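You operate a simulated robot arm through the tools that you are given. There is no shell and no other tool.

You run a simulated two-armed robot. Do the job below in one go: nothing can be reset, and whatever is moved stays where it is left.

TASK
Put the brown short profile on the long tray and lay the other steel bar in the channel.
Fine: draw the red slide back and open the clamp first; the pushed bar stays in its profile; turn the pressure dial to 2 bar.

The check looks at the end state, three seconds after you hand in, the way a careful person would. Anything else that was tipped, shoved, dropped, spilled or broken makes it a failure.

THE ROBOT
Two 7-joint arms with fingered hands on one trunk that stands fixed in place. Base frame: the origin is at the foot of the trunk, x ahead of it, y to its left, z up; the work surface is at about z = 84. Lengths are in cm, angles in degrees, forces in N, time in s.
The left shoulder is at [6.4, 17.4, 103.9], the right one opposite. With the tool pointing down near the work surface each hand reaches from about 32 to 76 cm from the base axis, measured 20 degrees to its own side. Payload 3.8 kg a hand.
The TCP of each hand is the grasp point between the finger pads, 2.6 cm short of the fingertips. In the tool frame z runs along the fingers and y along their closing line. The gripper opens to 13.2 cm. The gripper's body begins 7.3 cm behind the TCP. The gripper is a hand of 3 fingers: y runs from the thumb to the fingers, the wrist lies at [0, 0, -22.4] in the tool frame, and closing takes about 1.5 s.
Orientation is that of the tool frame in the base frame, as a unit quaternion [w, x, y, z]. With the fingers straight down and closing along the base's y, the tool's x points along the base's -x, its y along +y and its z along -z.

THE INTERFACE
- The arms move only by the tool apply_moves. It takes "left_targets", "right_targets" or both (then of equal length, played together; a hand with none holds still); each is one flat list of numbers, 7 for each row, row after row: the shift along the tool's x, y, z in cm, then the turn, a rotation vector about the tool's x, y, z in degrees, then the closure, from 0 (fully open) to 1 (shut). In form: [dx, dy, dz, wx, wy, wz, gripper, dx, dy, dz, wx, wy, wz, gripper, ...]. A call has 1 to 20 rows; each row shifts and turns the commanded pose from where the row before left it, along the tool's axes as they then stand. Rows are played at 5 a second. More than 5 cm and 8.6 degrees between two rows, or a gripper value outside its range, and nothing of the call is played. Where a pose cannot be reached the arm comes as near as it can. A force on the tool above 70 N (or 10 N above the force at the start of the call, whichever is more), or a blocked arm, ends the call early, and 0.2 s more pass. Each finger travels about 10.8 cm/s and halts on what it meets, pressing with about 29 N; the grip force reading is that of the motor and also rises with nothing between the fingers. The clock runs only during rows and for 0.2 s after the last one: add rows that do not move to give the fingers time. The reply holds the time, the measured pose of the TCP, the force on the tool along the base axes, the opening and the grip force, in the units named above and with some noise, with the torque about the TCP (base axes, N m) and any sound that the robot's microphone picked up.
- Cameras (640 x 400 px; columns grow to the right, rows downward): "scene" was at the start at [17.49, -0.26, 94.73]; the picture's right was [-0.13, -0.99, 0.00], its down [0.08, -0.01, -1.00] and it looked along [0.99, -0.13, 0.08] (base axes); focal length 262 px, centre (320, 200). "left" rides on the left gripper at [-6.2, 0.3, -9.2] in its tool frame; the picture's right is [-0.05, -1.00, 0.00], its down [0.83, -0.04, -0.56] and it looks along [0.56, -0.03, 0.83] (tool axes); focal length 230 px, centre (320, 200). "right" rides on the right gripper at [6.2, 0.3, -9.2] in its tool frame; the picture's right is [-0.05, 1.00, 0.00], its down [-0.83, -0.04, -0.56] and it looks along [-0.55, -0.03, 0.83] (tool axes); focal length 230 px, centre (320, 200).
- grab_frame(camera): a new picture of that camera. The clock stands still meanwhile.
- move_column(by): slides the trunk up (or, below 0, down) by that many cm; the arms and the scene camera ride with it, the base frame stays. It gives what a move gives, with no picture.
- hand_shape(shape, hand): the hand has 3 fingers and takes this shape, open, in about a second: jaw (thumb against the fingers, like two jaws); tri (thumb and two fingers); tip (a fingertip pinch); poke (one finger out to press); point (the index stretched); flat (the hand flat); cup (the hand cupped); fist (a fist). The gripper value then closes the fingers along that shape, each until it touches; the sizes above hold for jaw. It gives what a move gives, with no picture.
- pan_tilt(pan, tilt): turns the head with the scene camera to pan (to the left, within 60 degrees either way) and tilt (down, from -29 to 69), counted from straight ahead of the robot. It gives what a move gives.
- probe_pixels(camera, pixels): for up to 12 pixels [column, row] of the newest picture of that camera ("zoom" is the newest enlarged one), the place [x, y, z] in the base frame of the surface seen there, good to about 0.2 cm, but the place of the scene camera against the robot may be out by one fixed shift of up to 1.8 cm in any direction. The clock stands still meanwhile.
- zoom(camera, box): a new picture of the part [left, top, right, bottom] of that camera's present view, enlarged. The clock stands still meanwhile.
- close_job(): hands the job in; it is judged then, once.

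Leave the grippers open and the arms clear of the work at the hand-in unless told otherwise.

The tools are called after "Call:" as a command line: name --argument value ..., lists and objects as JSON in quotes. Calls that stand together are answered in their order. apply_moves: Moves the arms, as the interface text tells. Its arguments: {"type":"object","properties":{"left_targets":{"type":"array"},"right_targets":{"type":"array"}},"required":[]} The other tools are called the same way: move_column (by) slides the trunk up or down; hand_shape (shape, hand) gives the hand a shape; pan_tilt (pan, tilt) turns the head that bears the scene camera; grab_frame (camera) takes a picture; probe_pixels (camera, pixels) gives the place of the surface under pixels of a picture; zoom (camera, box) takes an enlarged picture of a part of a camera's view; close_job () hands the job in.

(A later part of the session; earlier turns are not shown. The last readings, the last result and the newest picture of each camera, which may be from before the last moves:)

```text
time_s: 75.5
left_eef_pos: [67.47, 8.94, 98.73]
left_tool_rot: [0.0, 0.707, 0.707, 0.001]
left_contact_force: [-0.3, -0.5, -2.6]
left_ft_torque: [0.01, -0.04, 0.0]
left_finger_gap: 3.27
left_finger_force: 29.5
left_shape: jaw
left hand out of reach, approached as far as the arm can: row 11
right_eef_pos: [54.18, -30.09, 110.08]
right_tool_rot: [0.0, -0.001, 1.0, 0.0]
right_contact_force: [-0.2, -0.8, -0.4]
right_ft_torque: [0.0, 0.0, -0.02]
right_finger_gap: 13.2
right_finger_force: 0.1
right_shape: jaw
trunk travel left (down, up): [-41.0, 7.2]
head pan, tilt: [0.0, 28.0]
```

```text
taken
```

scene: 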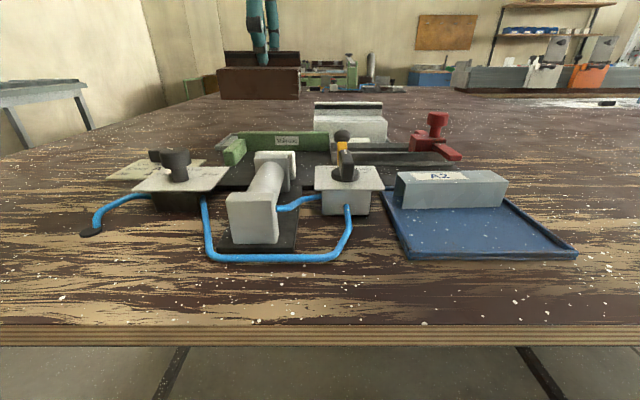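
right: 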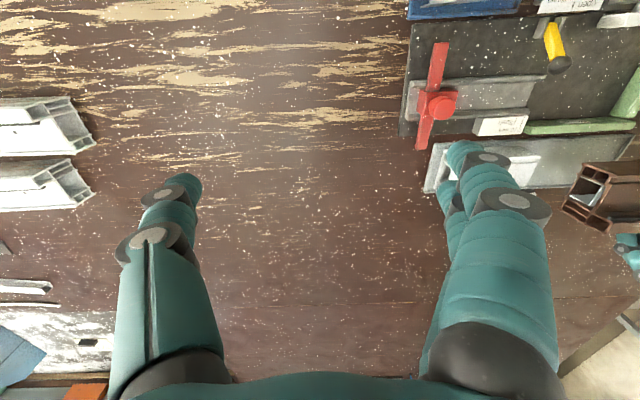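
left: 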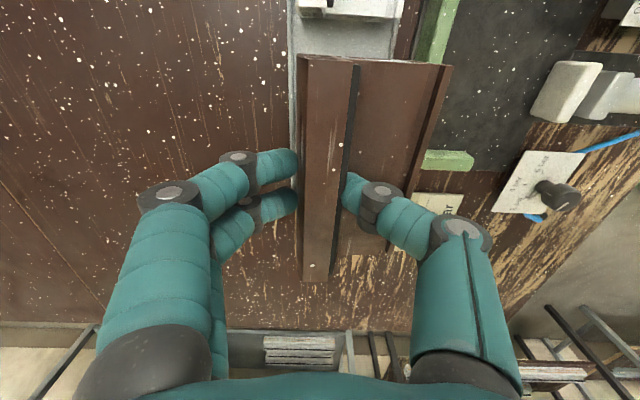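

Almost there (x 67.5, limit of reach at this height). Lowering 3 cm, then shifting the remaining +0.85 in x.

Call:
apply_moves --left_targets '[0, 0, 0.8, 0, 0, 0, 1, 0, 0, 0.8, 0, 0, 0, 1, 0, 0, 0.8, 0, 0, 0, 1, 0, 0, 0.8, 0, 0, 0, 1, 0, 0.4, 0, 0, 0, 0, 1, 0, 0.45, 0, 0, 0, 0, 1, 0, 0, 0, 0, 0, 0, 1]'

Call:
grab_frame --camera "left"

Call:
zoom --camera "right" --box '[420, 80, 640, 260]'

Call:
zoom --camera "scene" --box '[180, 40, 420, 180]'

```text
time_s: 77.1
left_eef_pos: [68.03, 9.15, 95.46]
left_tool_rot: [0.0, 0.707, 0.707, 0.0]
left_contact_force: [-0.4, 0.0, -3.2]
left_ft_torque: [0.04, -0.06, 0.03]
left_finger_gap: 3.28
left_finger_force: 29.1
left_shape: jaw
left hand out of reach, approached as far as the arm can: row 6
right_eef_pos: [54.15, -30.06, 110.04]
right_tool_rot: [0.0, -0.001, 1.0, 0.0]
right_contact_force: [-0.6, -0.2, -0.1]
right_ft_torque: [0.02, 0.01, 0.02]
right_finger_gap: 13.21
right_finger_force: 0.0
right_shape: jaw
trunk travel left (down, up): [-41.0, 7.2]
head pan, tilt: [0.0, 28.0]
```

```text
taken
```

left: 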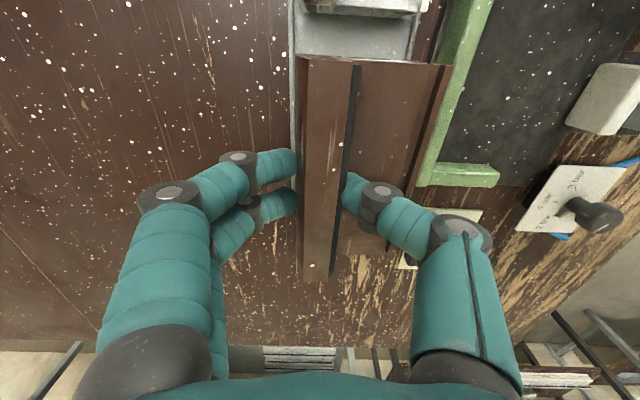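

```text
2.22 times, centred on (530, 170) of right
```

zoom: 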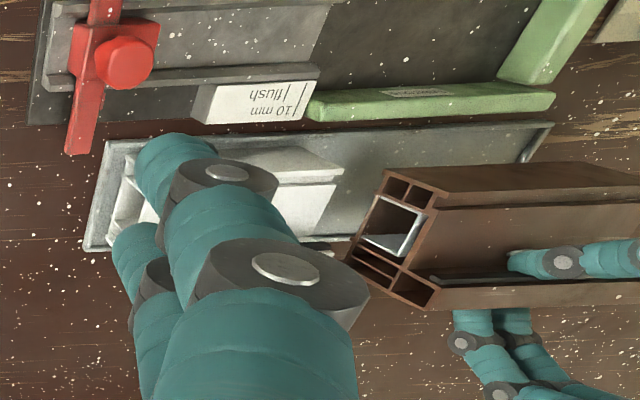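

```text
2.67 times, centred on (300, 110) of scene
```

zoom: 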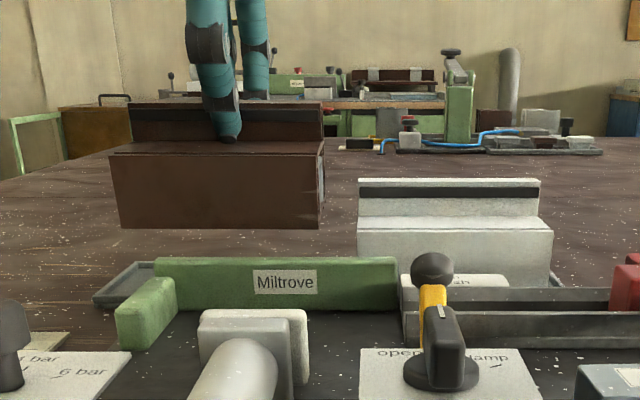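

Checking the profile's actual pose relative to the tray.

Call:
probe_pixels --camera "left" --pixels '[[304, 70], [345, 70], [308, 255], [330, 265], [448, 75], [440, 110], [360, 75], [425, 80], [293, 90], [415, 30], [425, 25], [300, 130]]'

Call:
zoom --camera "left" --box '[270, 0, 510, 200]'

```text
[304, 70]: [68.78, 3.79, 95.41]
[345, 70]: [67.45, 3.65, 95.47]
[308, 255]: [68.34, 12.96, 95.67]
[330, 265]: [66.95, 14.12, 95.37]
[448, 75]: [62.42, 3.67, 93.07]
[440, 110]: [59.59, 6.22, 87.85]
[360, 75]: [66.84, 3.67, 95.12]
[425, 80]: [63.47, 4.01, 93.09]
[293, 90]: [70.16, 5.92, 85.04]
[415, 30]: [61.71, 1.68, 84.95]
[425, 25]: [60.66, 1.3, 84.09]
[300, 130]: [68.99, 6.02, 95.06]
```

```text
2.00 times, centred on (390, 100) of left
```

zoom: 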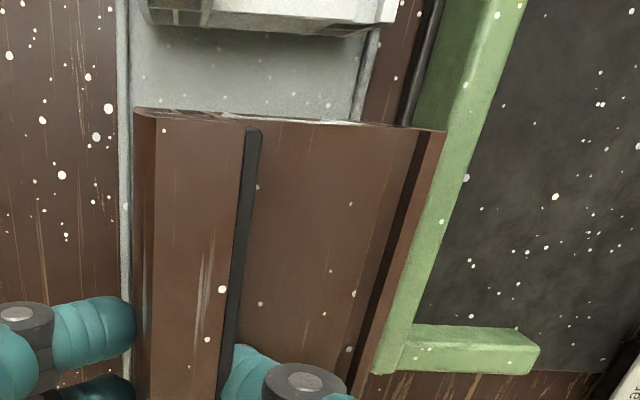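

Profile spans x≈62.1–69.05 and is about 1.5–2° rotated. I'll lower 2.6 cm, shift +0.4 in x and rotate 1.5° to align.

Call:
apply_moves --left_targets '[0, 0, 0.8, 0, 0, 0, 1, 0, 0, 0.9, 0, 0, 0, 1, 0, 0, 0.9, 0, 0, 0, 1, 0, 0.2, 0, 0, 0, 0.8, 1, 0, 0.2, 0, 0, 0, 0.8, 1, 0, 0, 0, 0, 0, 0, 1]'

Call:
grab_frame --camera "left"

Call:
probe_pixels --camera "left" --pixels '[[303, 75], [345, 70], [306, 255], [330, 265], [448, 75], [430, 120], [350, 260], [425, 80], [293, 90], [415, 30], [410, 165], [300, 130]]'

Call:
zoom --camera "right" --box '[420, 80, 640, 260]'

```text
time_s: 78.5
left_eef_pos: [68.27, 9.13, 93.0]
left_tool_rot: [0.001, 0.717, 0.697, -0.001]
left_contact_force: [-0.2, -0.5, -1.2]
left_ft_torque: [-0.03, -0.08, 0.0]
left_finger_gap: 3.27
left_finger_force: 28.7
left_shape: jaw
right_eef_pos: [53.94, -30.04, 110.03]
right_tool_rot: [0.0, 0.0, 1.0, 0.0]
right_contact_force: [0.4, -0.1, 0.1]
right_ft_torque: [0.02, -0.02, 0.01]
right_finger_gap: 13.2
right_finger_force: 0.0
right_shape: jaw
trunk travel left (down, up): [-41.0, 7.2]
head pan, tilt: [0.0, 28.0]
```

```text
taken
```

left: 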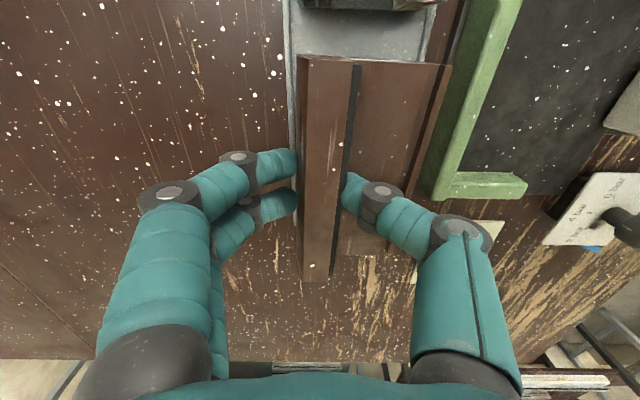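

```text
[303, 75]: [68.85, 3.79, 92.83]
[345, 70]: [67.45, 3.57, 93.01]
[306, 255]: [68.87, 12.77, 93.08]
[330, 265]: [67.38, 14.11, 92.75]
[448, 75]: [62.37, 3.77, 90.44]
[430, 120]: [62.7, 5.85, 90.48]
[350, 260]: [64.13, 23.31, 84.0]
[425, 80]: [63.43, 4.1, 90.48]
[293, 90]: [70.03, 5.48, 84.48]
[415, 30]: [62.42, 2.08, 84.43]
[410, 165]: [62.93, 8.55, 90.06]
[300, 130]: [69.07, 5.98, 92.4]
```

```text
2.22 times, centred on (530, 170) of right
```

zoom: 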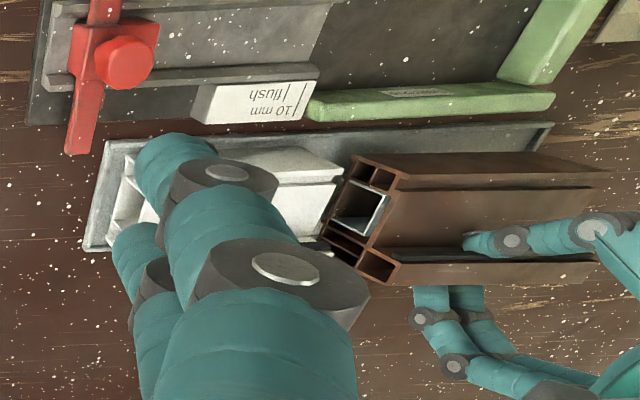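

Now aligned. Shifting +0.4 in x and lowering gently until it rests on the tray.

Call:
apply_moves --left_targets '[0, 0.2, 0, 0, 0, 0, 1, 0, 0.2, 0, 0, 0, 0, 1, 0, 0, 0.5, 0, 0, 0, 1, 0, 0, 0.5, 0, 0, 0, 1, 0, 0, 0.4, 0, 0, 0, 1, 0, 0, 0.3, 0, 0, 0, 1, 0, 0, 0, 0, 0, 0, 1]'

Call:
grab_frame --camera "left"

Call:
probe_pixels --camera "left" --pixels '[[303, 75], [345, 70], [306, 255], [330, 265], [448, 75], [430, 120], [425, 80], [293, 90], [415, 30], [410, 165], [300, 130]]'

Call:
zoom --camera "scene" --box '[180, 40, 420, 180]'

```text
time_s: 80.1
left_eef_pos: [68.2, 9.25, 91.22]
left_tool_rot: [-0.001, 0.717, 0.697, -0.001]
left_contact_force: [-0.2, 0.4, -2.6]
left_ft_torque: [0.03, -0.04, 0.01]
left_finger_gap: 3.3
left_finger_force: 29.6
left_shape: jaw
left hand out of reach, approached as far as the arm can: row 1
right_eef_pos: [54.05, -30.08, 110.04]
right_tool_rot: [0.0, -0.001, 1.0, 0.0]
right_contact_force: [0.2, 0.3, 0.0]
right_ft_torque: [0.0, -0.01, -0.03]
right_finger_gap: 13.19
right_finger_force: 0.0
right_shape: jaw
trunk travel left (down, up): [-41.0, 7.2]
head pan, tilt: [0.0, 28.0]
```

```text
taken
```

left: 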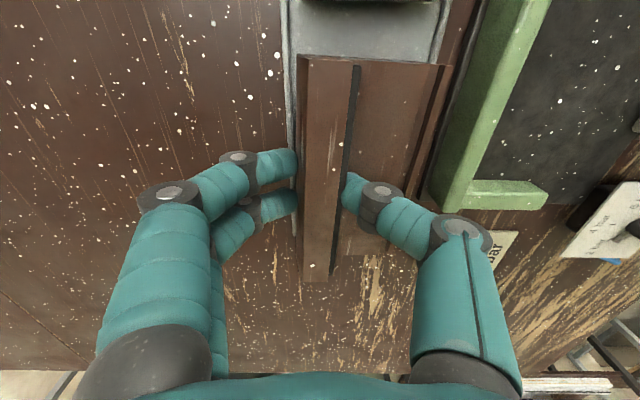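

```text
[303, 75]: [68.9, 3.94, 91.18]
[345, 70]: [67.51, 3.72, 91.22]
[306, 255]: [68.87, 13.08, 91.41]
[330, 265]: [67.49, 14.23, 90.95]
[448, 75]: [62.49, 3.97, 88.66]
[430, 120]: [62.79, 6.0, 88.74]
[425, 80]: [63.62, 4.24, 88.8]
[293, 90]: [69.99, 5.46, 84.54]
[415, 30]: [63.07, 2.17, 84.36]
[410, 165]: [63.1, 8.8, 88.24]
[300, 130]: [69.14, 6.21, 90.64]
```

```text
2.67 times, centred on (300, 110) of scene
```

zoom: 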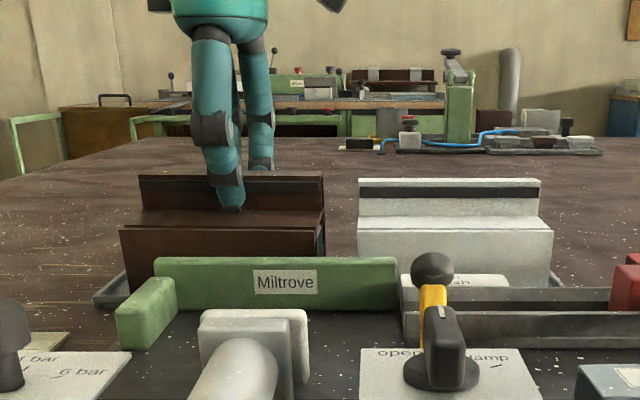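

Row 1 was out of reach (x limit ≈68.2 here). The profile now spans x≈62.2–69.1, inside the tray's 62.0–69.9 but close to the front rim. Let me look from the right camera.

Call:
zoom --camera "right" --box '[540, 110, 640, 210]'

Call:
zoom --camera "scene" --box '[205, 90, 325, 165]'

```text
4.00 times, centred on (590, 160) of right
```

zoom: 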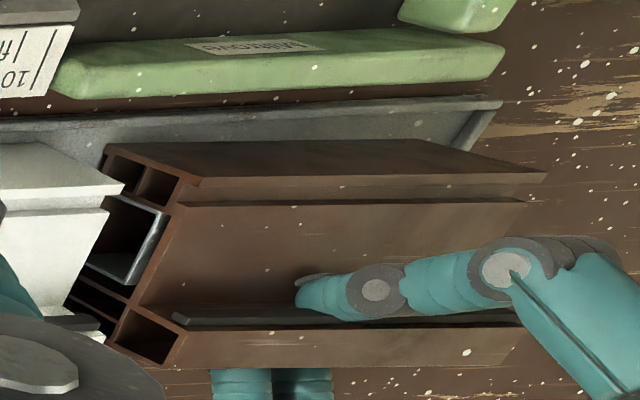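

```text
5.33 times, centred on (265, 128) of scene
```

zoom: 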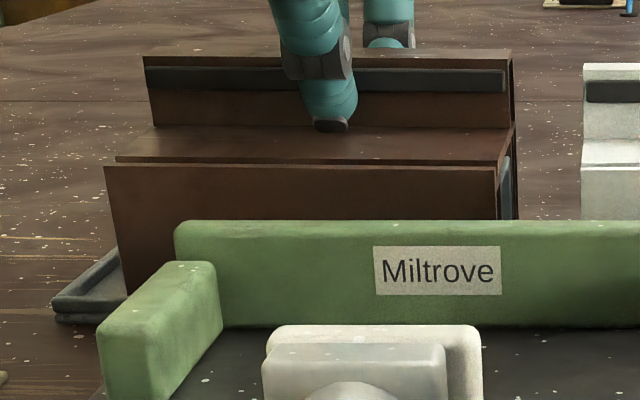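

Gray tray floor is visible between rim and the profile's bottom front edge. I'll probe there for the margin.

Call:
zoom --camera "right" --box '[540, 110, 640, 210]'

Call:
probe_pixels --camera "zoom" --pixels '[[150, 107], [150, 118], [150, 130], [150, 140], [300, 100], [300, 112], [300, 125], [300, 138], [300, 150], [300, 165], [150, 155], [420, 150]]'

```text
4.00 times, centred on (590, 160) of right
```

zoom: 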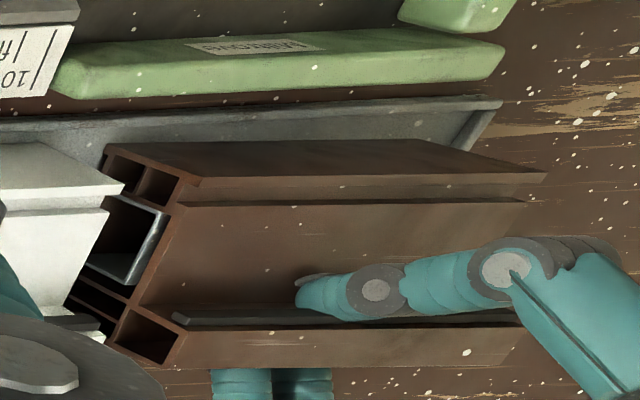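

```text
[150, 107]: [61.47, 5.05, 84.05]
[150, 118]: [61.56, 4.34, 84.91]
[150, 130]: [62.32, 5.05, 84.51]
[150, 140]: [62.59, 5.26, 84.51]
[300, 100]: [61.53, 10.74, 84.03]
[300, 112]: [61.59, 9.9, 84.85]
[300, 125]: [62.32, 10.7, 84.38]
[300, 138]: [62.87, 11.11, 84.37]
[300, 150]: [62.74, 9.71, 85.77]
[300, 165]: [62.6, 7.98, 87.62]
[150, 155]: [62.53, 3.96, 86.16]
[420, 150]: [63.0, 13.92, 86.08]
```

Front face at x≈62.5–63.0, so ~0.5 cm inside the rim. Lowering the last few mm.

Call:
apply_moves --left_targets '[0, 0, 0.15, 0, 0, 0, 1, 0, 0, 0.15, 0, 0, 0, 1, 0, 0, 0, 0, 0, 0, 1]'

Call:
grab_frame --camera "left"

Call:
probe_pixels --camera "left" --pixels '[[303, 75], [345, 70], [306, 255], [330, 265], [448, 75], [430, 120], [425, 80]]'

```text
time_s: 80.9
left_eef_pos: [68.21, 9.22, 90.89]
left_tool_rot: [0.0, 0.717, 0.697, -0.001]
left_contact_force: [-0.3, 0.6, -0.4]
left_ft_torque: [-0.02, 0.0, -0.01]
left_finger_gap: 3.29
left_finger_force: 29.5
left_shape: jaw
right_eef_pos: [54.06, -30.08, 109.95]
right_tool_rot: [0.001, -0.001, 1.0, 0.0]
right_contact_force: [-0.3, 0.9, 0.2]
right_ft_torque: [-0.02, 0.0, -0.01]
right_finger_gap: 13.18
right_finger_force: 0.1
right_shape: jaw
trunk travel left (down, up): [-41.0, 7.2]
head pan, tilt: [0.0, 28.0]
```

```text
taken
```

left: 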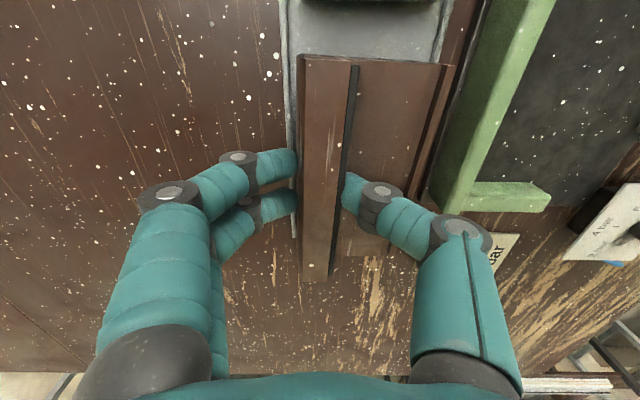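

```text
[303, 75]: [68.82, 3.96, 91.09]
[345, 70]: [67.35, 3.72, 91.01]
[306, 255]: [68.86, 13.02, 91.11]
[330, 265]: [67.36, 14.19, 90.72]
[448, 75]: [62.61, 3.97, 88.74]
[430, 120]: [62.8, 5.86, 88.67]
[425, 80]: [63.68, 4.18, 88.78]
```

The profile now rests on the tray (load gone). Opening only slightly, lifting 2.5 cm, then opening fully and rising.

Call:
apply_moves --left_targets '[0, 0, 0.05, 0, 0, 0, 0.9, 0, 0, 0, 0, 0, 0, 0.76, 0, 0, 0, 0, 0, 0, 0.72, 0, 0, 0, 0, 0, 0, 0.7, 0, 0, 0, 0, 0, 0, 0.7]'

Call:
zoom --camera "left" --box '[220, 40, 480, 240]'

Call:
zoom --camera "scene" --box '[205, 60, 325, 165]'

```text
time_s: 82.1
left_eef_pos: [68.22, 9.24, 91.11]
left_tool_rot: [0.001, 0.717, 0.697, 0.0]
left_contact_force: [1.7, 0.0, 9.7]
left_ft_torque: [0.01, 0.21, -0.03]
left_finger_gap: 3.78
left_finger_force: 0.1
left_shape: jaw
right_eef_pos: [53.95, -30.01, 110.09]
right_tool_rot: [0.001, -0.002, 1.0, 0.0]
right_contact_force: [0.0, 0.9, 0.4]
right_ft_torque: [-0.02, 0.0, -0.02]
right_finger_gap: 13.19
right_finger_force: 0.1
right_shape: jaw
trunk travel left (down, up): [-41.0, 7.2]
head pan, tilt: [0.0, 28.0]
```

```text
2.00 times, centred on (350, 140) of left
```

zoom: 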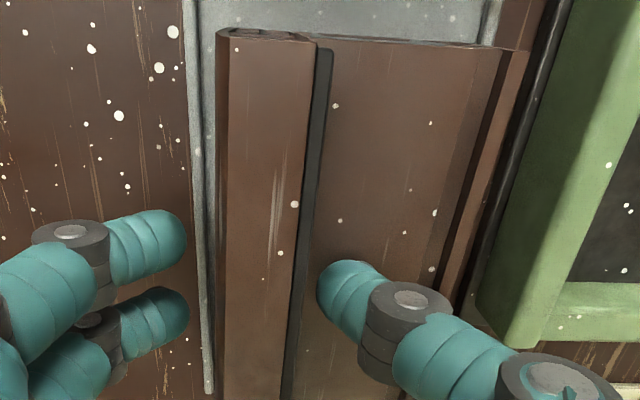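

```text
3.81 times, centred on (265, 112) of scene
```

zoom: 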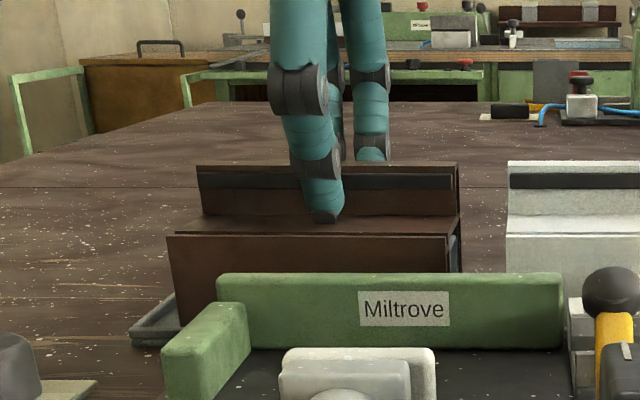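

The profile sits flat on the tray; the thumb only rests lightly on its low part. Lifting straight up and away.

Call:
apply_moves --left_targets '[0, 0, -0.8, 0, 0, 0, 0.7, 0, 0, -1.5, 0, 0, 0, 0.68, 0, 0, -2.5, 0, 0, 0, 0.65, 0, 0, -3, 0, 0, 0, 0.5, 0, -3, -2, 0, 0, 0, 0.3, 0, -4, 0, 0, 0, 0, 0, 0, 0, 0, 0, 0, 0, 0]'

Call:
grab_frame --camera "left"

Call:
grab_frame --camera "scene"

Call:
zoom --camera "right" --box '[420, 80, 640, 260]'

```text
time_s: 83.7
left_eef_pos: [60.6, 9.65, 100.72]
left_tool_rot: [-0.001, 0.716, 0.698, 0.001]
left_contact_force: [0.3, -0.8, 0.7]
left_ft_torque: [0.01, 0.03, -0.01]
left_finger_gap: 13.17
left_finger_force: 0.1
left_shape: jaw
left hand out of reach, approached as far as the arm can: row 2, 4
right_eef_pos: [54.11, -30.04, 110.08]
right_tool_rot: [0.0, -0.001, 1.0, 0.0]
right_contact_force: [0.2, 0.2, -0.4]
right_ft_torque: [0.03, 0.01, -0.03]
right_finger_gap: 13.19
right_finger_force: 0.0
right_shape: jaw
trunk travel left (down, up): [-41.0, 7.2]
head pan, tilt: [0.0, 28.0]
```

```text
taken
```

left: 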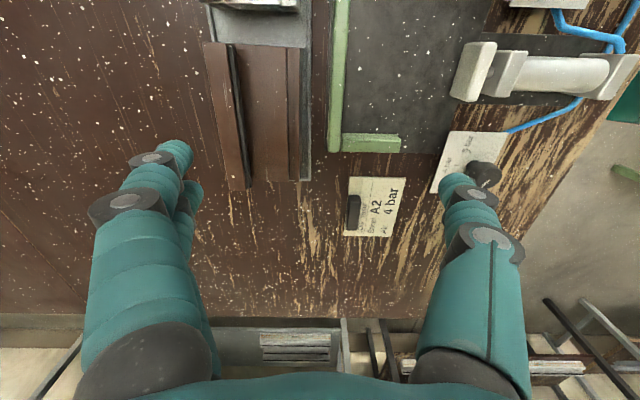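

```text
taken
```

scene: 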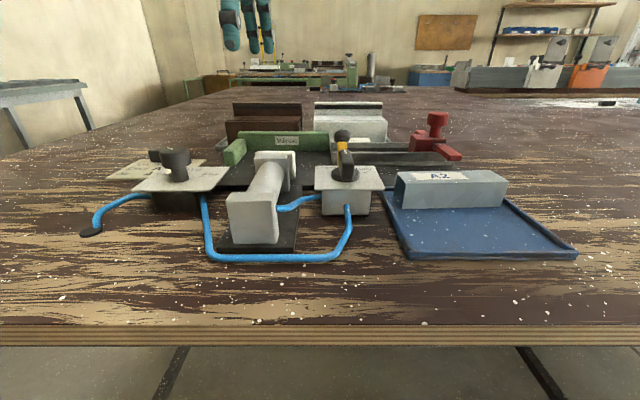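

```text
2.22 times, centred on (530, 170) of right
```

zoom: 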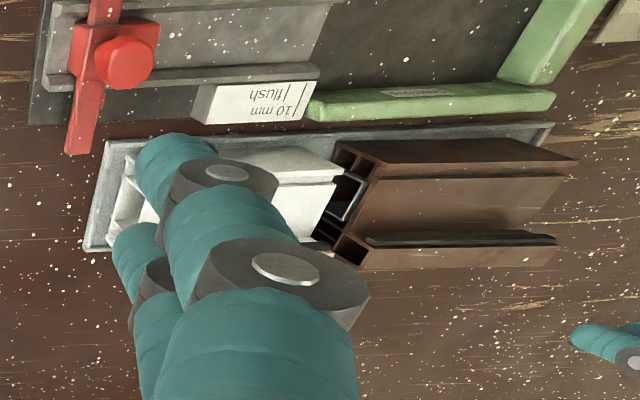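

The brown profile with its bar stands on the long tray. Now the A2 bar with the right hand: I'll retract the left hand to the left, and bring the right hand above the bar (43.1,−12.8), turning it +90° to close along x.

Call:
apply_moves --left_targets '[3, -1.25, -1.5, 0, 0, 0, 0, 3, -1.25, -1.5, 0, 0, 0, 0, 3, -1.25, -1.5, 0, 0, 0, 0, 3, -1.25, -1.5, 0, 0, 0, 0, 0, 0, 0, 0, 0, 0, 0, 0, 0, 0, 0, 0, 0, 0, 0, 0, 0, 0, 0, 0, 0, 0, 0, 0, 0, 0, 0, 0, 0, 0, 0, 0, 0, 0, 0, 0, 0, 0, 0, 0, 0, 0, 0, 0, 0, 0, 0, 0, 0, 0, 0, 0, 0, 0, 0, 0, 0, 0, 0, 0, 0, 0, 0, 0, 0, 0, 0, 0, 0, 0, 0, 0, 0, 0, 0, 0, 0, 0, 0, 0, 0, 0, 0, 0, 0, 0, 0, 0, 0, 0, 0]' --right_targets '[2.2, 3.44, 1.4, 0, 0, 0, 0, 2.2, 3.44, 1.4, 0, 0, 0, 0, 2.2, 3.44, 1.4, 0, 0, 0, 0, 2.2, 3.44, 1.4, 0, 0, 0, 0, 2.2, 3.44, 1.4, 0, 0, 0, 0, 0, 0, 0, 0, 0, -8.2, 0, 0, 0, 0, 0, 0, -8.2, 0, 0, 0, 0, 0, 0, -8.2, 0, 0, 0, 0, 0, 0, -8.2, 0, 0, 0, 0, 0, 0, -8.2, 0, 0, 0, 0, 0, 0, -8.2, 0, 0, 0, 0, 0, 0, -8.2, 0, 0, 0, 0, 0, 0, -8.2, 0, 0, 0, 0, 0, 0, -8.2, 0, 0, 0, 0, 0, 0, -8.2, 0, 0, 0, 0, 0, 0, -8.0, 0, 0, 0, 0, 0, 0, 0, 0]'

Call:
grab_frame --camera "right"

Call:
grab_frame --camera "scene"

```text
time_s: 87.3
left_eef_pos: [55.77, 21.63, 106.67]
left_tool_rot: [0.0, 0.717, 0.697, 0.0]
left_contact_force: [0.4, -0.1, 0.0]
left_ft_torque: [0.0, 0.0, -0.03]
left_finger_gap: 13.2
left_finger_force: 0.1
left_shape: jaw
right_eef_pos: [44.68, -13.83, 102.79]
right_tool_rot: [0.0, 0.708, -0.706, 0.0]
right_contact_force: [0.0, -0.6, 0.6]
right_ft_torque: [0.0, -0.02, 0.01]
right_finger_gap: 13.2
right_finger_force: 0.0
right_shape: jaw
right hand out of reach, approached as far as the arm can: row 3, 5
trunk travel left (down, up): [-41.0, 7.2]
head pan, tilt: [0.0, 28.0]
```

```text
taken
```

right: 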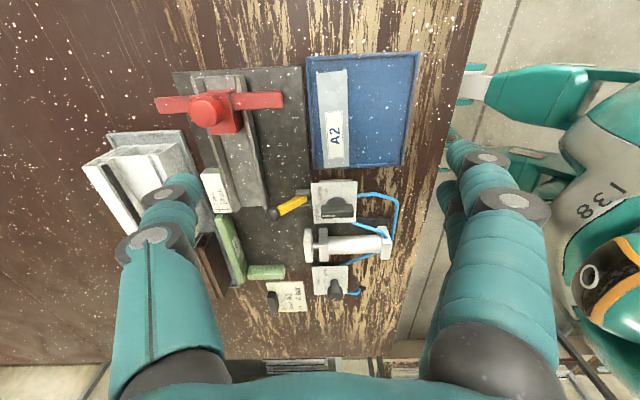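

```text
taken
```

scene: 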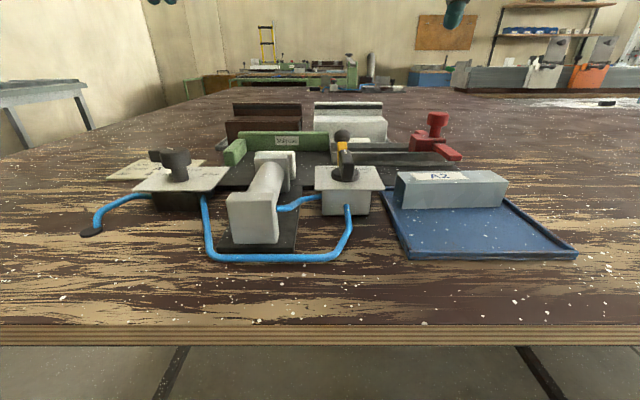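

Right hand is above and slightly beyond the bar. Measuring the A2 bar and the channel from this view.

Call:
zoom --camera "right" --box '[290, 50, 430, 180]'

Call:
probe_pixels --camera "zoom" --pixels '[[120, 90], [250, 88], [135, 360], [270, 355], [200, 200], [255, 250], [120, 250], [400, 250], [60, 200], [240, 100], [145, 100], [150, 350]]'

Call:
zoom --camera "right" --box '[190, 60, 290, 220]'

Call:
probe_pixels --camera "zoom" --pixels '[[235, 250], [250, 250], [265, 250], [275, 250], [320, 250], [360, 250], [375, 250], [385, 250], [400, 250], [330, 360], [260, 350], [420, 350]]'

```text
3.08 times, centred on (360, 115) of right
```

zoom: 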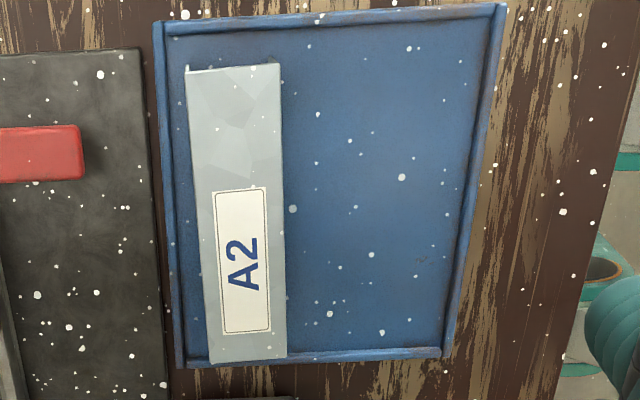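

```text
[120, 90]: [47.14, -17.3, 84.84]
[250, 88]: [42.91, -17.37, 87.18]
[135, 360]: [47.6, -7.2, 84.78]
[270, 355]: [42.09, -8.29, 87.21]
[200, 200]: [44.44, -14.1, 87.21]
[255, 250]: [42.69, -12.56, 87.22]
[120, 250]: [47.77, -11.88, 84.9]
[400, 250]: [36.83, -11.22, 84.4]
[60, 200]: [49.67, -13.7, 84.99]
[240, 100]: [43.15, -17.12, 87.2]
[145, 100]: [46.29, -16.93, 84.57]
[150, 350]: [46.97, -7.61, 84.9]
```

```text
2.50 times, centred on (240, 140) of right
```

zoom: 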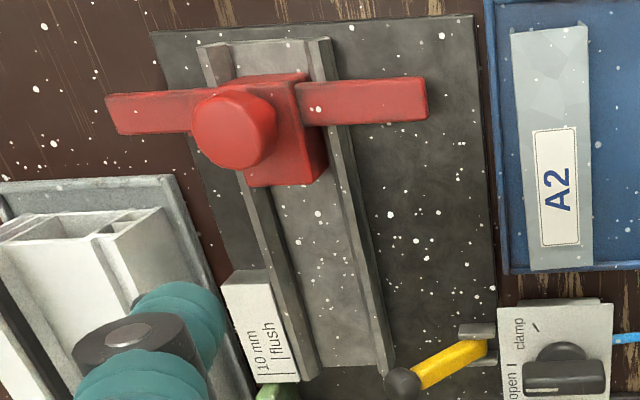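

```text
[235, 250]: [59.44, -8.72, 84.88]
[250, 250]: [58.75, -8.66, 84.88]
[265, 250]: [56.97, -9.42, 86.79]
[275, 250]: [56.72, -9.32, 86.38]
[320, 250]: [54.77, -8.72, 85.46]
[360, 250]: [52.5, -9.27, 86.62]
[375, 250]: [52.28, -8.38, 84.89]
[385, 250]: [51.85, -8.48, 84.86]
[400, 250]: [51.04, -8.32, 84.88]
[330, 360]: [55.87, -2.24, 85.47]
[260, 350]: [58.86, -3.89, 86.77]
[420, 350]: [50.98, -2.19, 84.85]
```

Bar axis: centre (43.2,−12.8), rotated ≈2.5°, width 3.0, top 87.2. Channel centre x≈54.8, inner width ≈3.1–3.3. Moving the right hand over the bar centre with matching yaw, gap ~6 cm, down to z≈97.

Call:
apply_moves --right_targets '[-0.5, 0.75, 1.5, 0, 0, -1.25, 0.3, -0.5, 0.75, 1.5, 0, 0, -1.25, 0.55, 0, 0, 1.5, 0, 0, 0, 0.55, 0, 0, 1.5, 0, 0, 0, 0.55, 0, 0, 0, 0, 0, 0, 0.55]'

Call:
grab_frame --camera "right"

Call:
grab_frame --camera "scene"

```text
time_s: 88.5
left_eef_pos: [55.78, 21.75, 106.65]
left_tool_rot: [0.0, 0.717, 0.697, -0.001]
left_contact_force: [-1.1, 0.1, 0.3]
left_ft_torque: [-0.02, 0.0, 0.0]
left_finger_gap: 13.18
left_finger_force: 0.1
left_shape: jaw
right_eef_pos: [44.58, -14.59, 97.47]
right_tool_rot: [-0.001, 0.723, -0.691, -0.001]
right_contact_force: [-0.9, -0.8, -0.5]
right_ft_torque: [0.02, 0.02, -0.04]
right_finger_gap: 6.0
right_finger_force: 0.0
right_shape: jaw
right hand out of reach, approached as far as the arm can: row 1, 2, 3, 4
trunk travel left (down, up): [-41.0, 7.2]
head pan, tilt: [0.0, 28.0]
```

```text
taken
```

right: 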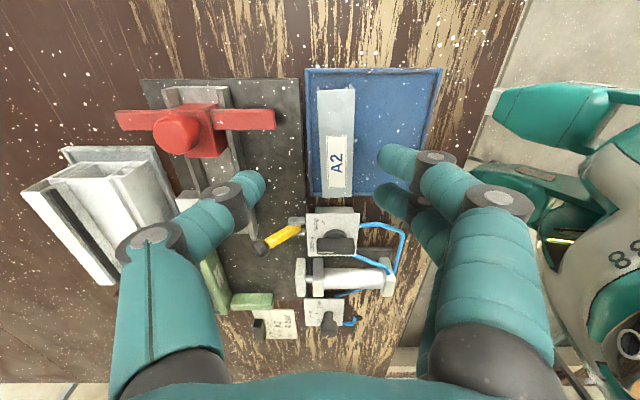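

```text
taken
```

scene: 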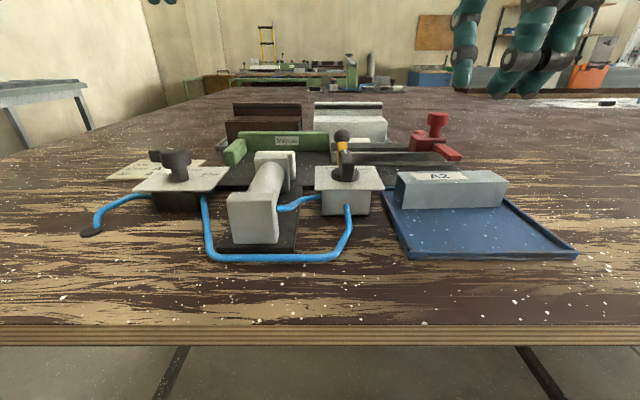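

The right arm cannot get closer to the body in this wrist orientation. I'll back off to about (50,−20,104) and flip the hand to yaw −90° instead, then re-approach.

Call:
apply_moves --right_targets '[1.4, -1.4, -1.8, 0, 0, 0, 0.55, 1.4, -1.4, -1.8, 0, 0, 0, 0.55, 1.4, -1.4, -1.8, 0, 0, 0, 0.55, 1.2, -1.3, -1.6, 0, 0, 0, 0.55, 0, 0, 0, 0, 0, 8.3, 0.55, 0, 0, 0, 0, 0, 8.3, 0.55, 0, 0, 0, 0, 0, 8.3, 0.55, 0, 0, 0, 0, 0, 8.3, 0.55, 0, 0, 0, 0, 0, 8.3, 0.55, 0, 0, 0, 0, 0, 8.3, 0.55, 0, 0, 0, 0, 0, 8.3, 0.55, 0, 0, 0, 0, 0, 8.3, 0.55, 0, 0, 0, 0, 0, 8.3, 0.55, 0, 0, 0, 0, 0, 8.3, 0.55, 0, 0, 0, 0, 0, 8.3, 0.55, 0, 0, 0, 0, 0, 8.3, 0.55]'

Call:
apply_moves --right_targets '[0, 0, 0, 0, 0, 8.3, 0.55, 0, 0, 0, 0, 0, 8.3, 0.55, 0, 0, 0, 0, 0, 8.3, 0.55, 0, 0, 0, 0, 0, 8.3, 0.55, 0, 0, 0, 0, 0, 8.3, 0.55, 0, 0, 0, 0, 0, 8.3, 0.55, 0, 0, 0, 0, 0, 8.3, 0.55, 0, 0, 0, 0, 0, 8.3, 0.55, 0, 0, 0, 0, 0, 8.3, 0.55, 0, 0, 0, 0, 0, 5.6, 0.55, 0, 0, 0, 0, 0, 0, 0.55]'

Call:
grab_frame --camera "right"

```text
time_s: 91.9
left_eef_pos: [55.76, 21.66, 106.69]
left_tool_rot: [-0.001, 0.718, 0.696, 0.0]
left_contact_force: [0.9, -0.7, -0.1]
left_ft_torque: [-0.02, 0.0, -0.04]
left_finger_gap: 13.21
left_finger_force: 0.0
left_shape: jaw
right_eef_pos: [50.56, -19.78, 104.61]
right_tool_rot: [0.001, 0.063, 0.998, 0.0]
right_contact_force: [-0.2, 0.4, -0.2]
right_ft_torque: [-0.02, 0.01, 0.0]
right_finger_gap: 6.0
right_finger_force: 0.0
right_shape: jaw
trunk travel left (down, up): [-41.0, 7.2]
head pan, tilt: [0.0, 28.0]
```

```text
time_s: 94.3
left_eef_pos: [55.68, 21.8, 106.64]
left_tool_rot: [0.0, 0.717, 0.697, 0.0]
left_contact_force: [0.3, 0.5, 0.2]
left_ft_torque: [0.01, 0.01, -0.02]
left_finger_gap: 13.2
left_finger_force: 0.0
left_shape: jaw
right_eef_pos: [50.51, -19.86, 104.51]
right_tool_rot: [0.0, 0.691, 0.723, 0.0]
right_contact_force: [0.7, -0.4, 0.0]
right_ft_torque: [0.01, -0.01, 0.01]
right_finger_gap: 6.02
right_finger_force: 0.1
right_shape: jaw
trunk travel left (down, up): [-41.0, 7.2]
head pan, tilt: [0.0, 28.0]
```

```text
taken
```

right: 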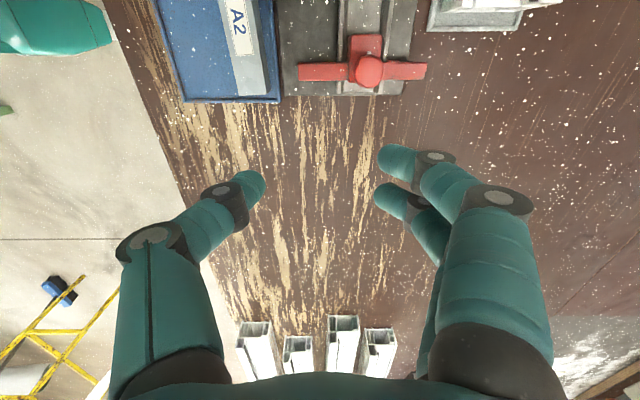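

Hand is at yaw −87.4°, matching the bar. Moving above the bar centre at z≈100.

Call:
apply_moves --right_targets '[1.85, -1.74, 1.1, 0, 0, 0, 0.55, 1.85, -1.74, 1.1, 0, 0, 0, 0.55, 1.85, -1.74, 1.1, 0, 0, 0, 0.55, 1.83, -1.75, 1.2, 0, 0, 0, 0.55, 0, 0, 0, 0, 0, 0, 0.55]'

Call:
grab_frame --camera "right"

Call:
grab_frame --camera "scene"

```text
time_s: 95.5
left_eef_pos: [55.78, 21.63, 106.59]
left_tool_rot: [0.0, 0.717, 0.697, 0.0]
left_contact_force: [-0.1, 0.0, -0.5]
left_ft_torque: [0.01, 0.0, 0.01]
left_finger_gap: 13.19
left_finger_force: 0.1
left_shape: jaw
right_eef_pos: [44.12, -13.57, 100.37]
right_tool_rot: [0.0, 0.69, 0.724, 0.0]
right_contact_force: [-0.8, 0.0, -0.4]
right_ft_torque: [-0.02, 0.01, 0.03]
right_finger_gap: 6.0
right_finger_force: 0.1
right_shape: jaw
right hand out of reach, approached as far as the arm can: row 4
trunk travel left (down, up): [-41.0, 7.2]
head pan, tilt: [0.0, 28.0]
```

```text
taken
```

right: 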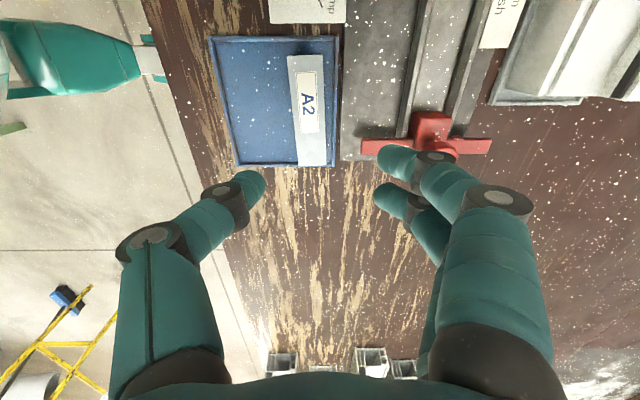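

```text
taken
```

scene: 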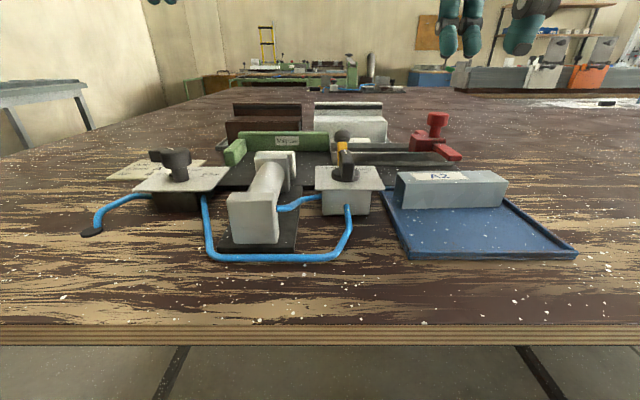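

Still too close to the body for the right arm. The left arm has the better geometry for this place (it worked at the valve). I'll park the right hand far to the right and bring the left hand over the bar.

Call:
apply_moves --right_targets '[-4.1, 1.4, -1.5, 0, 0, 0, 0.3, -4.1, 1.4, -1.5, 0, 0, 0, 0, -4.1, 1.4, -1.5, 0, 0, 0, 0, -4.1, 1.4, -1.5, 0, 0, 0, 0, -4.1, 1.4, -1.5, 0, 0, 0, 0, 0, 0, 0, 0, 0, 0, 0]'

Call:
apply_moves --left_targets '[-4.35, -1.45, 0.7, 0, 0, -1, 0.3, -4.35, -1.45, 0.7, 0, 0, -1, 0.55, -4.35, -1.45, 0.7, 0, 0, -1, 0.55, -4.35, -1.45, 0.7, 0, 0, -1.1, 0.55, -4.35, -1.45, 0.7, 0, 0, 0, 0.55, -4.35, -1.45, 0.7, 0, 0, 0, 0.55, -4.35, -1.45, 0.7, 0, 0, 0, 0.55, -4.35, -1.45, 0.7, 0, 0, 0, 0.55, 0, 0, 0, 0, 0, 0, 0.55]'

Call:
grab_frame --camera "left"

Call:
grab_frame --camera "scene"

```text
time_s: 96.9
left_eef_pos: [55.69, 21.75, 106.6]
left_tool_rot: [0.001, 0.717, 0.697, 0.0]
left_contact_force: [0.0, 0.0, -0.1]
left_ft_torque: [0.03, -0.02, -0.04]
left_finger_gap: 13.16
left_finger_force: 0.0
left_shape: jaw
right_eef_pos: [52.25, -33.75, 107.95]
right_tool_rot: [0.0, 0.69, 0.724, 0.0]
right_contact_force: [-1.2, 0.3, -0.4]
right_ft_torque: [-0.01, -0.03, 0.0]
right_finger_gap: 13.21
right_finger_force: 0.0
right_shape: jaw
trunk travel left (down, up): [-41.0, 7.2]
head pan, tilt: [0.0, 28.0]
```

```text
time_s: 99.1
left_eef_pos: [47.1, -11.79, 101.87]
left_tool_rot: [0.006, 0.668, 0.744, -0.005]
left_contact_force: [-0.3, 0.2, -0.5]
left_ft_torque: [-0.02, 0.01, 0.0]
left_finger_gap: 6.02
left_finger_force: 0.0
left_shape: jaw
right_eef_pos: [51.89, -35.23, 107.94]
right_tool_rot: [-0.004, 0.703, 0.711, 0.006]
right_contact_force: [0.1, -0.2, 0.1]
right_ft_torque: [0.0, 0.02, -0.02]
right_finger_gap: 13.19
right_finger_force: 0.1
right_shape: jaw
trunk travel left (down, up): [-41.0, 7.2]
head pan, tilt: [0.0, 28.0]
stopped in row 9 (left hand): the arm was blocked; the commanded pose is now the measured one
```

```text
taken
```

left: 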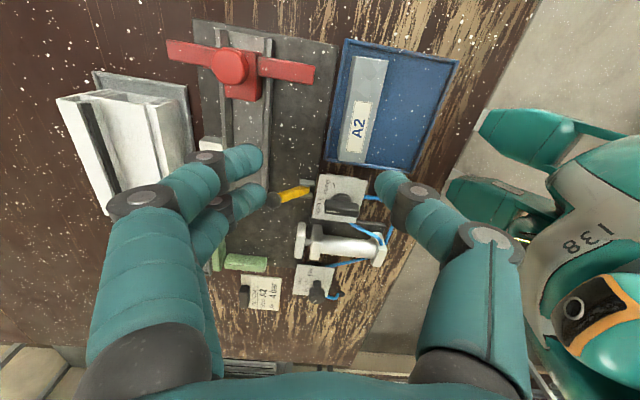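

```text
taken
```

scene: 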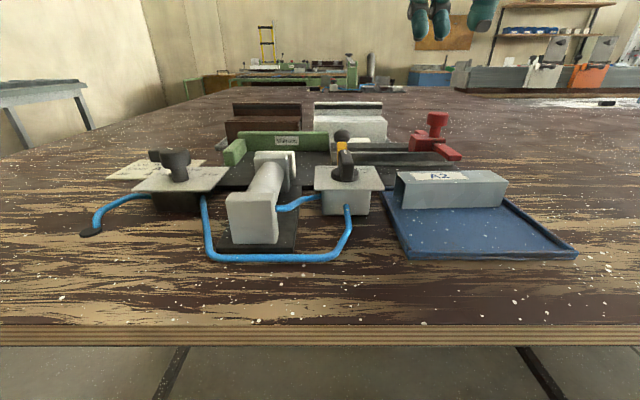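

The left arm was blocked — it touched the right arm. Nothing on the bench moved. I'll look at the arm arrangement by panning the head to the right.

Call:
pan_tilt --pan -45 --tilt -5

Call:
grab_frame --camera "scene"

```text
time_s: 100.2
left_eef_pos: [47.16, -11.77, 101.93]
left_tool_rot: [0.006, 0.669, 0.744, -0.006]
left_contact_force: [0.1, -0.8, -1.0]
left_ft_torque: [0.0, -0.02, 0.05]
left_finger_gap: 5.99
left_finger_force: 0.1
left_shape: jaw
right_eef_pos: [51.83, -35.06, 107.92]
right_tool_rot: [-0.004, 0.703, 0.711, 0.007]
right_contact_force: [-0.4, -0.8, -0.1]
right_ft_torque: [0.0, -0.02, -0.01]
right_finger_gap: 13.2
right_finger_force: 0.1
right_shape: jaw
trunk travel left (down, up): [-41.0, 7.2]
head pan, tilt: [-45.0, -5.0]
```

```text
taken
```

scene: 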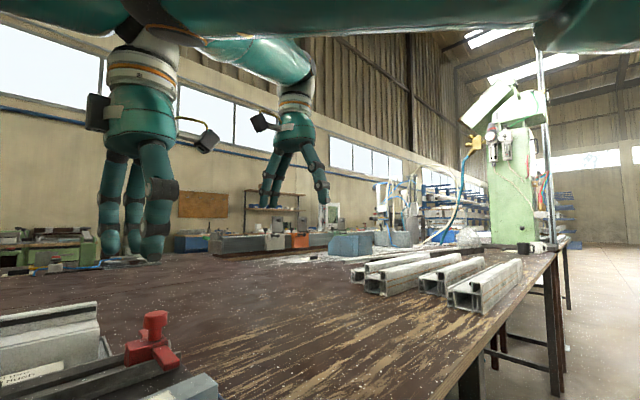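

The arms' elbows are high and cross in front of the head. I'll retreat the left arm back to its left parking place, then lower the trunk to its nominal height and retry the right arm there.

Call:
apply_moves --left_targets '[4.3, 1.0, -0.6, 0, 0, 0, 0.3, 4.3, 1.0, -0.6, 0, 0, 0, 0, 4.3, 1.0, -0.6, 0, 0, 0, 0, 4.3, 1.0, -0.6, 0, 0, 0, 0, 4.3, 1.0, -0.6, 0, 0, 0, 0, 4.3, 1.0, -0.6, 0, 0, 0, 0, 4.3, 1.0, -0.6, 0, 0, 0, 0, 4.3, 1.0, -0.6, 0, 0, 0, 0, 0, 0, 0, 0, 0, 0, 0]'

Call:
pan_tilt --pan 0 --tilt 28

Call:
grab_frame --camera "scene"

```text
time_s: 102.2
left_eef_pos: [51.39, 23.23, 106.2]
left_tool_rot: [0.006, 0.67, 0.743, -0.005]
left_contact_force: [-0.3, -0.5, 0.2]
left_ft_torque: [0.01, 0.02, -0.01]
left_finger_gap: 13.17
left_finger_force: 0.0
left_shape: jaw
right_eef_pos: [51.88, -35.04, 107.98]
right_tool_rot: [-0.003, 0.703, 0.711, 0.007]
right_contact_force: [0.5, 0.2, -0.3]
right_ft_torque: [0.0, -0.03, -0.02]
right_finger_gap: 13.21
right_finger_force: 0.1
right_shape: jaw
trunk travel left (down, up): [-41.0, 7.2]
head pan, tilt: [-45.0, -5.0]
```

```text
time_s: 103.3
left_eef_pos: [51.5, 23.28, 106.19]
left_tool_rot: [0.006, 0.669, 0.743, -0.005]
left_contact_force: [0.4, 0.3, -0.8]
left_ft_torque: [0.0, -0.03, -0.01]
left_finger_gap: 13.2
left_finger_force: 0.1
left_shape: jaw
right_eef_pos: [51.79, -35.05, 107.99]
right_tool_rot: [-0.003, 0.703, 0.711, 0.007]
right_contact_force: [-0.3, -0.2, -1.3]
right_ft_torque: [-0.01, -0.02, 0.01]
right_finger_gap: 13.18
right_finger_force: 0.1
right_shape: jaw
trunk travel left (down, up): [-41.0, 7.2]
head pan, tilt: [0.0, 28.0]
```

```text
taken
```

scene: 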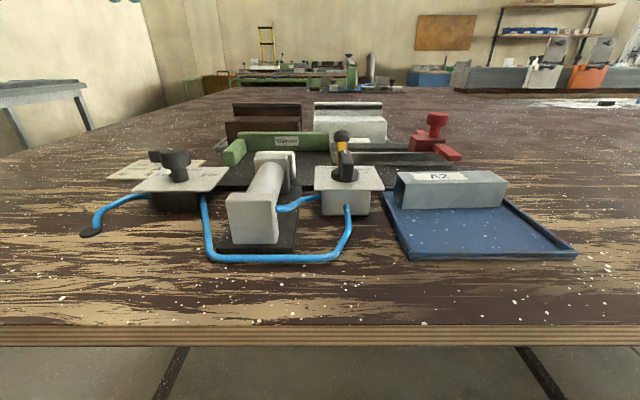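

Scene is intact. Lowering the trunk by 6 cm to its nominal height, then moving the right hand toward the bar again.

Call:
move_column --by -6

Call:
apply_moves --right_targets '[3.7, -1.3, 0.4, 0, 0, 0, 0.3, 3.7, -1.3, 0.4, 0, 0, 0, 0.55, 3.7, -1.3, 0.4, 0, 0, 0, 0.55, 3.7, -1.3, 0.4, 0, 0, 0, 0.55, 3.7, -1.6, 0.4, 0, 0, 0, 0.55, 3.6, -1.6, 0.4, 0, 0, 0, 0.55, 0, 0, 0, 0, 0, 0, 0.55]'

Call:
grab_frame --camera "right"

Call:
grab_frame --camera "scene"

```text
time_s: 104.3
left_eef_pos: [51.41, 23.35, 100.11]
left_tool_rot: [0.006, 0.669, 0.743, -0.004]
left_contact_force: [0.2, -0.2, 0.6]
left_ft_torque: [-0.02, 0.0, 0.01]
left_finger_gap: 13.18
left_finger_force: 0.0
left_shape: jaw
right_eef_pos: [51.8, -34.99, 102.04]
right_tool_rot: [-0.003, 0.702, 0.712, 0.008]
right_contact_force: [-0.5, 0.6, 0.9]
right_ft_torque: [0.01, -0.01, 0.01]
right_finger_gap: 13.19
right_finger_force: 0.1
right_shape: jaw
trunk travel left (down, up): [-35.0, 13.2]
head pan, tilt: [0.0, 28.0]
```

```text
time_s: 105.9
left_eef_pos: [51.27, 23.36, 100.2]
left_tool_rot: [0.006, 0.669, 0.743, -0.006]
left_contact_force: [0.2, -0.3, 0.9]
left_ft_torque: [-0.01, 0.01, 0.02]
left_finger_gap: 13.19
left_finger_force: 0.1
left_shape: jaw
right_eef_pos: [46.03, -16.02, 100.25]
right_tool_rot: [-0.003, 0.703, 0.711, 0.007]
right_contact_force: [-0.8, -0.4, 0.8]
right_ft_torque: [0.0, -0.03, -0.02]
right_finger_gap: 5.99
right_finger_force: 0.1
right_shape: jaw
right hand out of reach, approached as far as the arm can: row 4, 5, 6
trunk travel left (down, up): [-35.0, 13.2]
head pan, tilt: [0.0, 28.0]
```

```text
taken
```

right: 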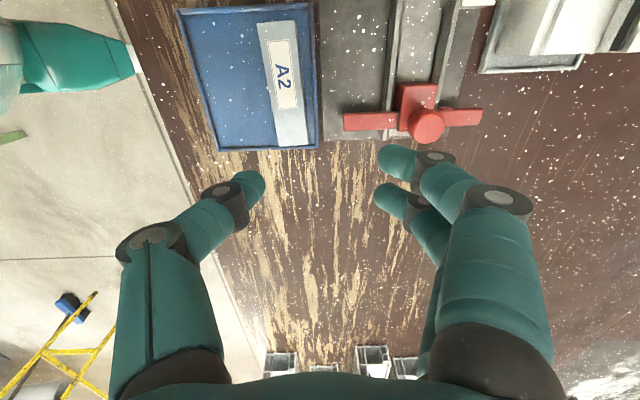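

```text
taken
```

scene: 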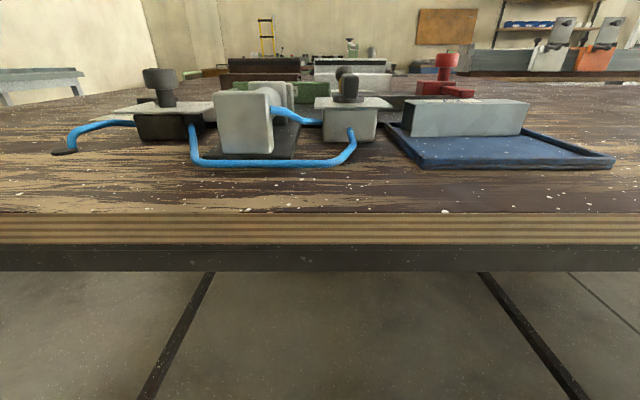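

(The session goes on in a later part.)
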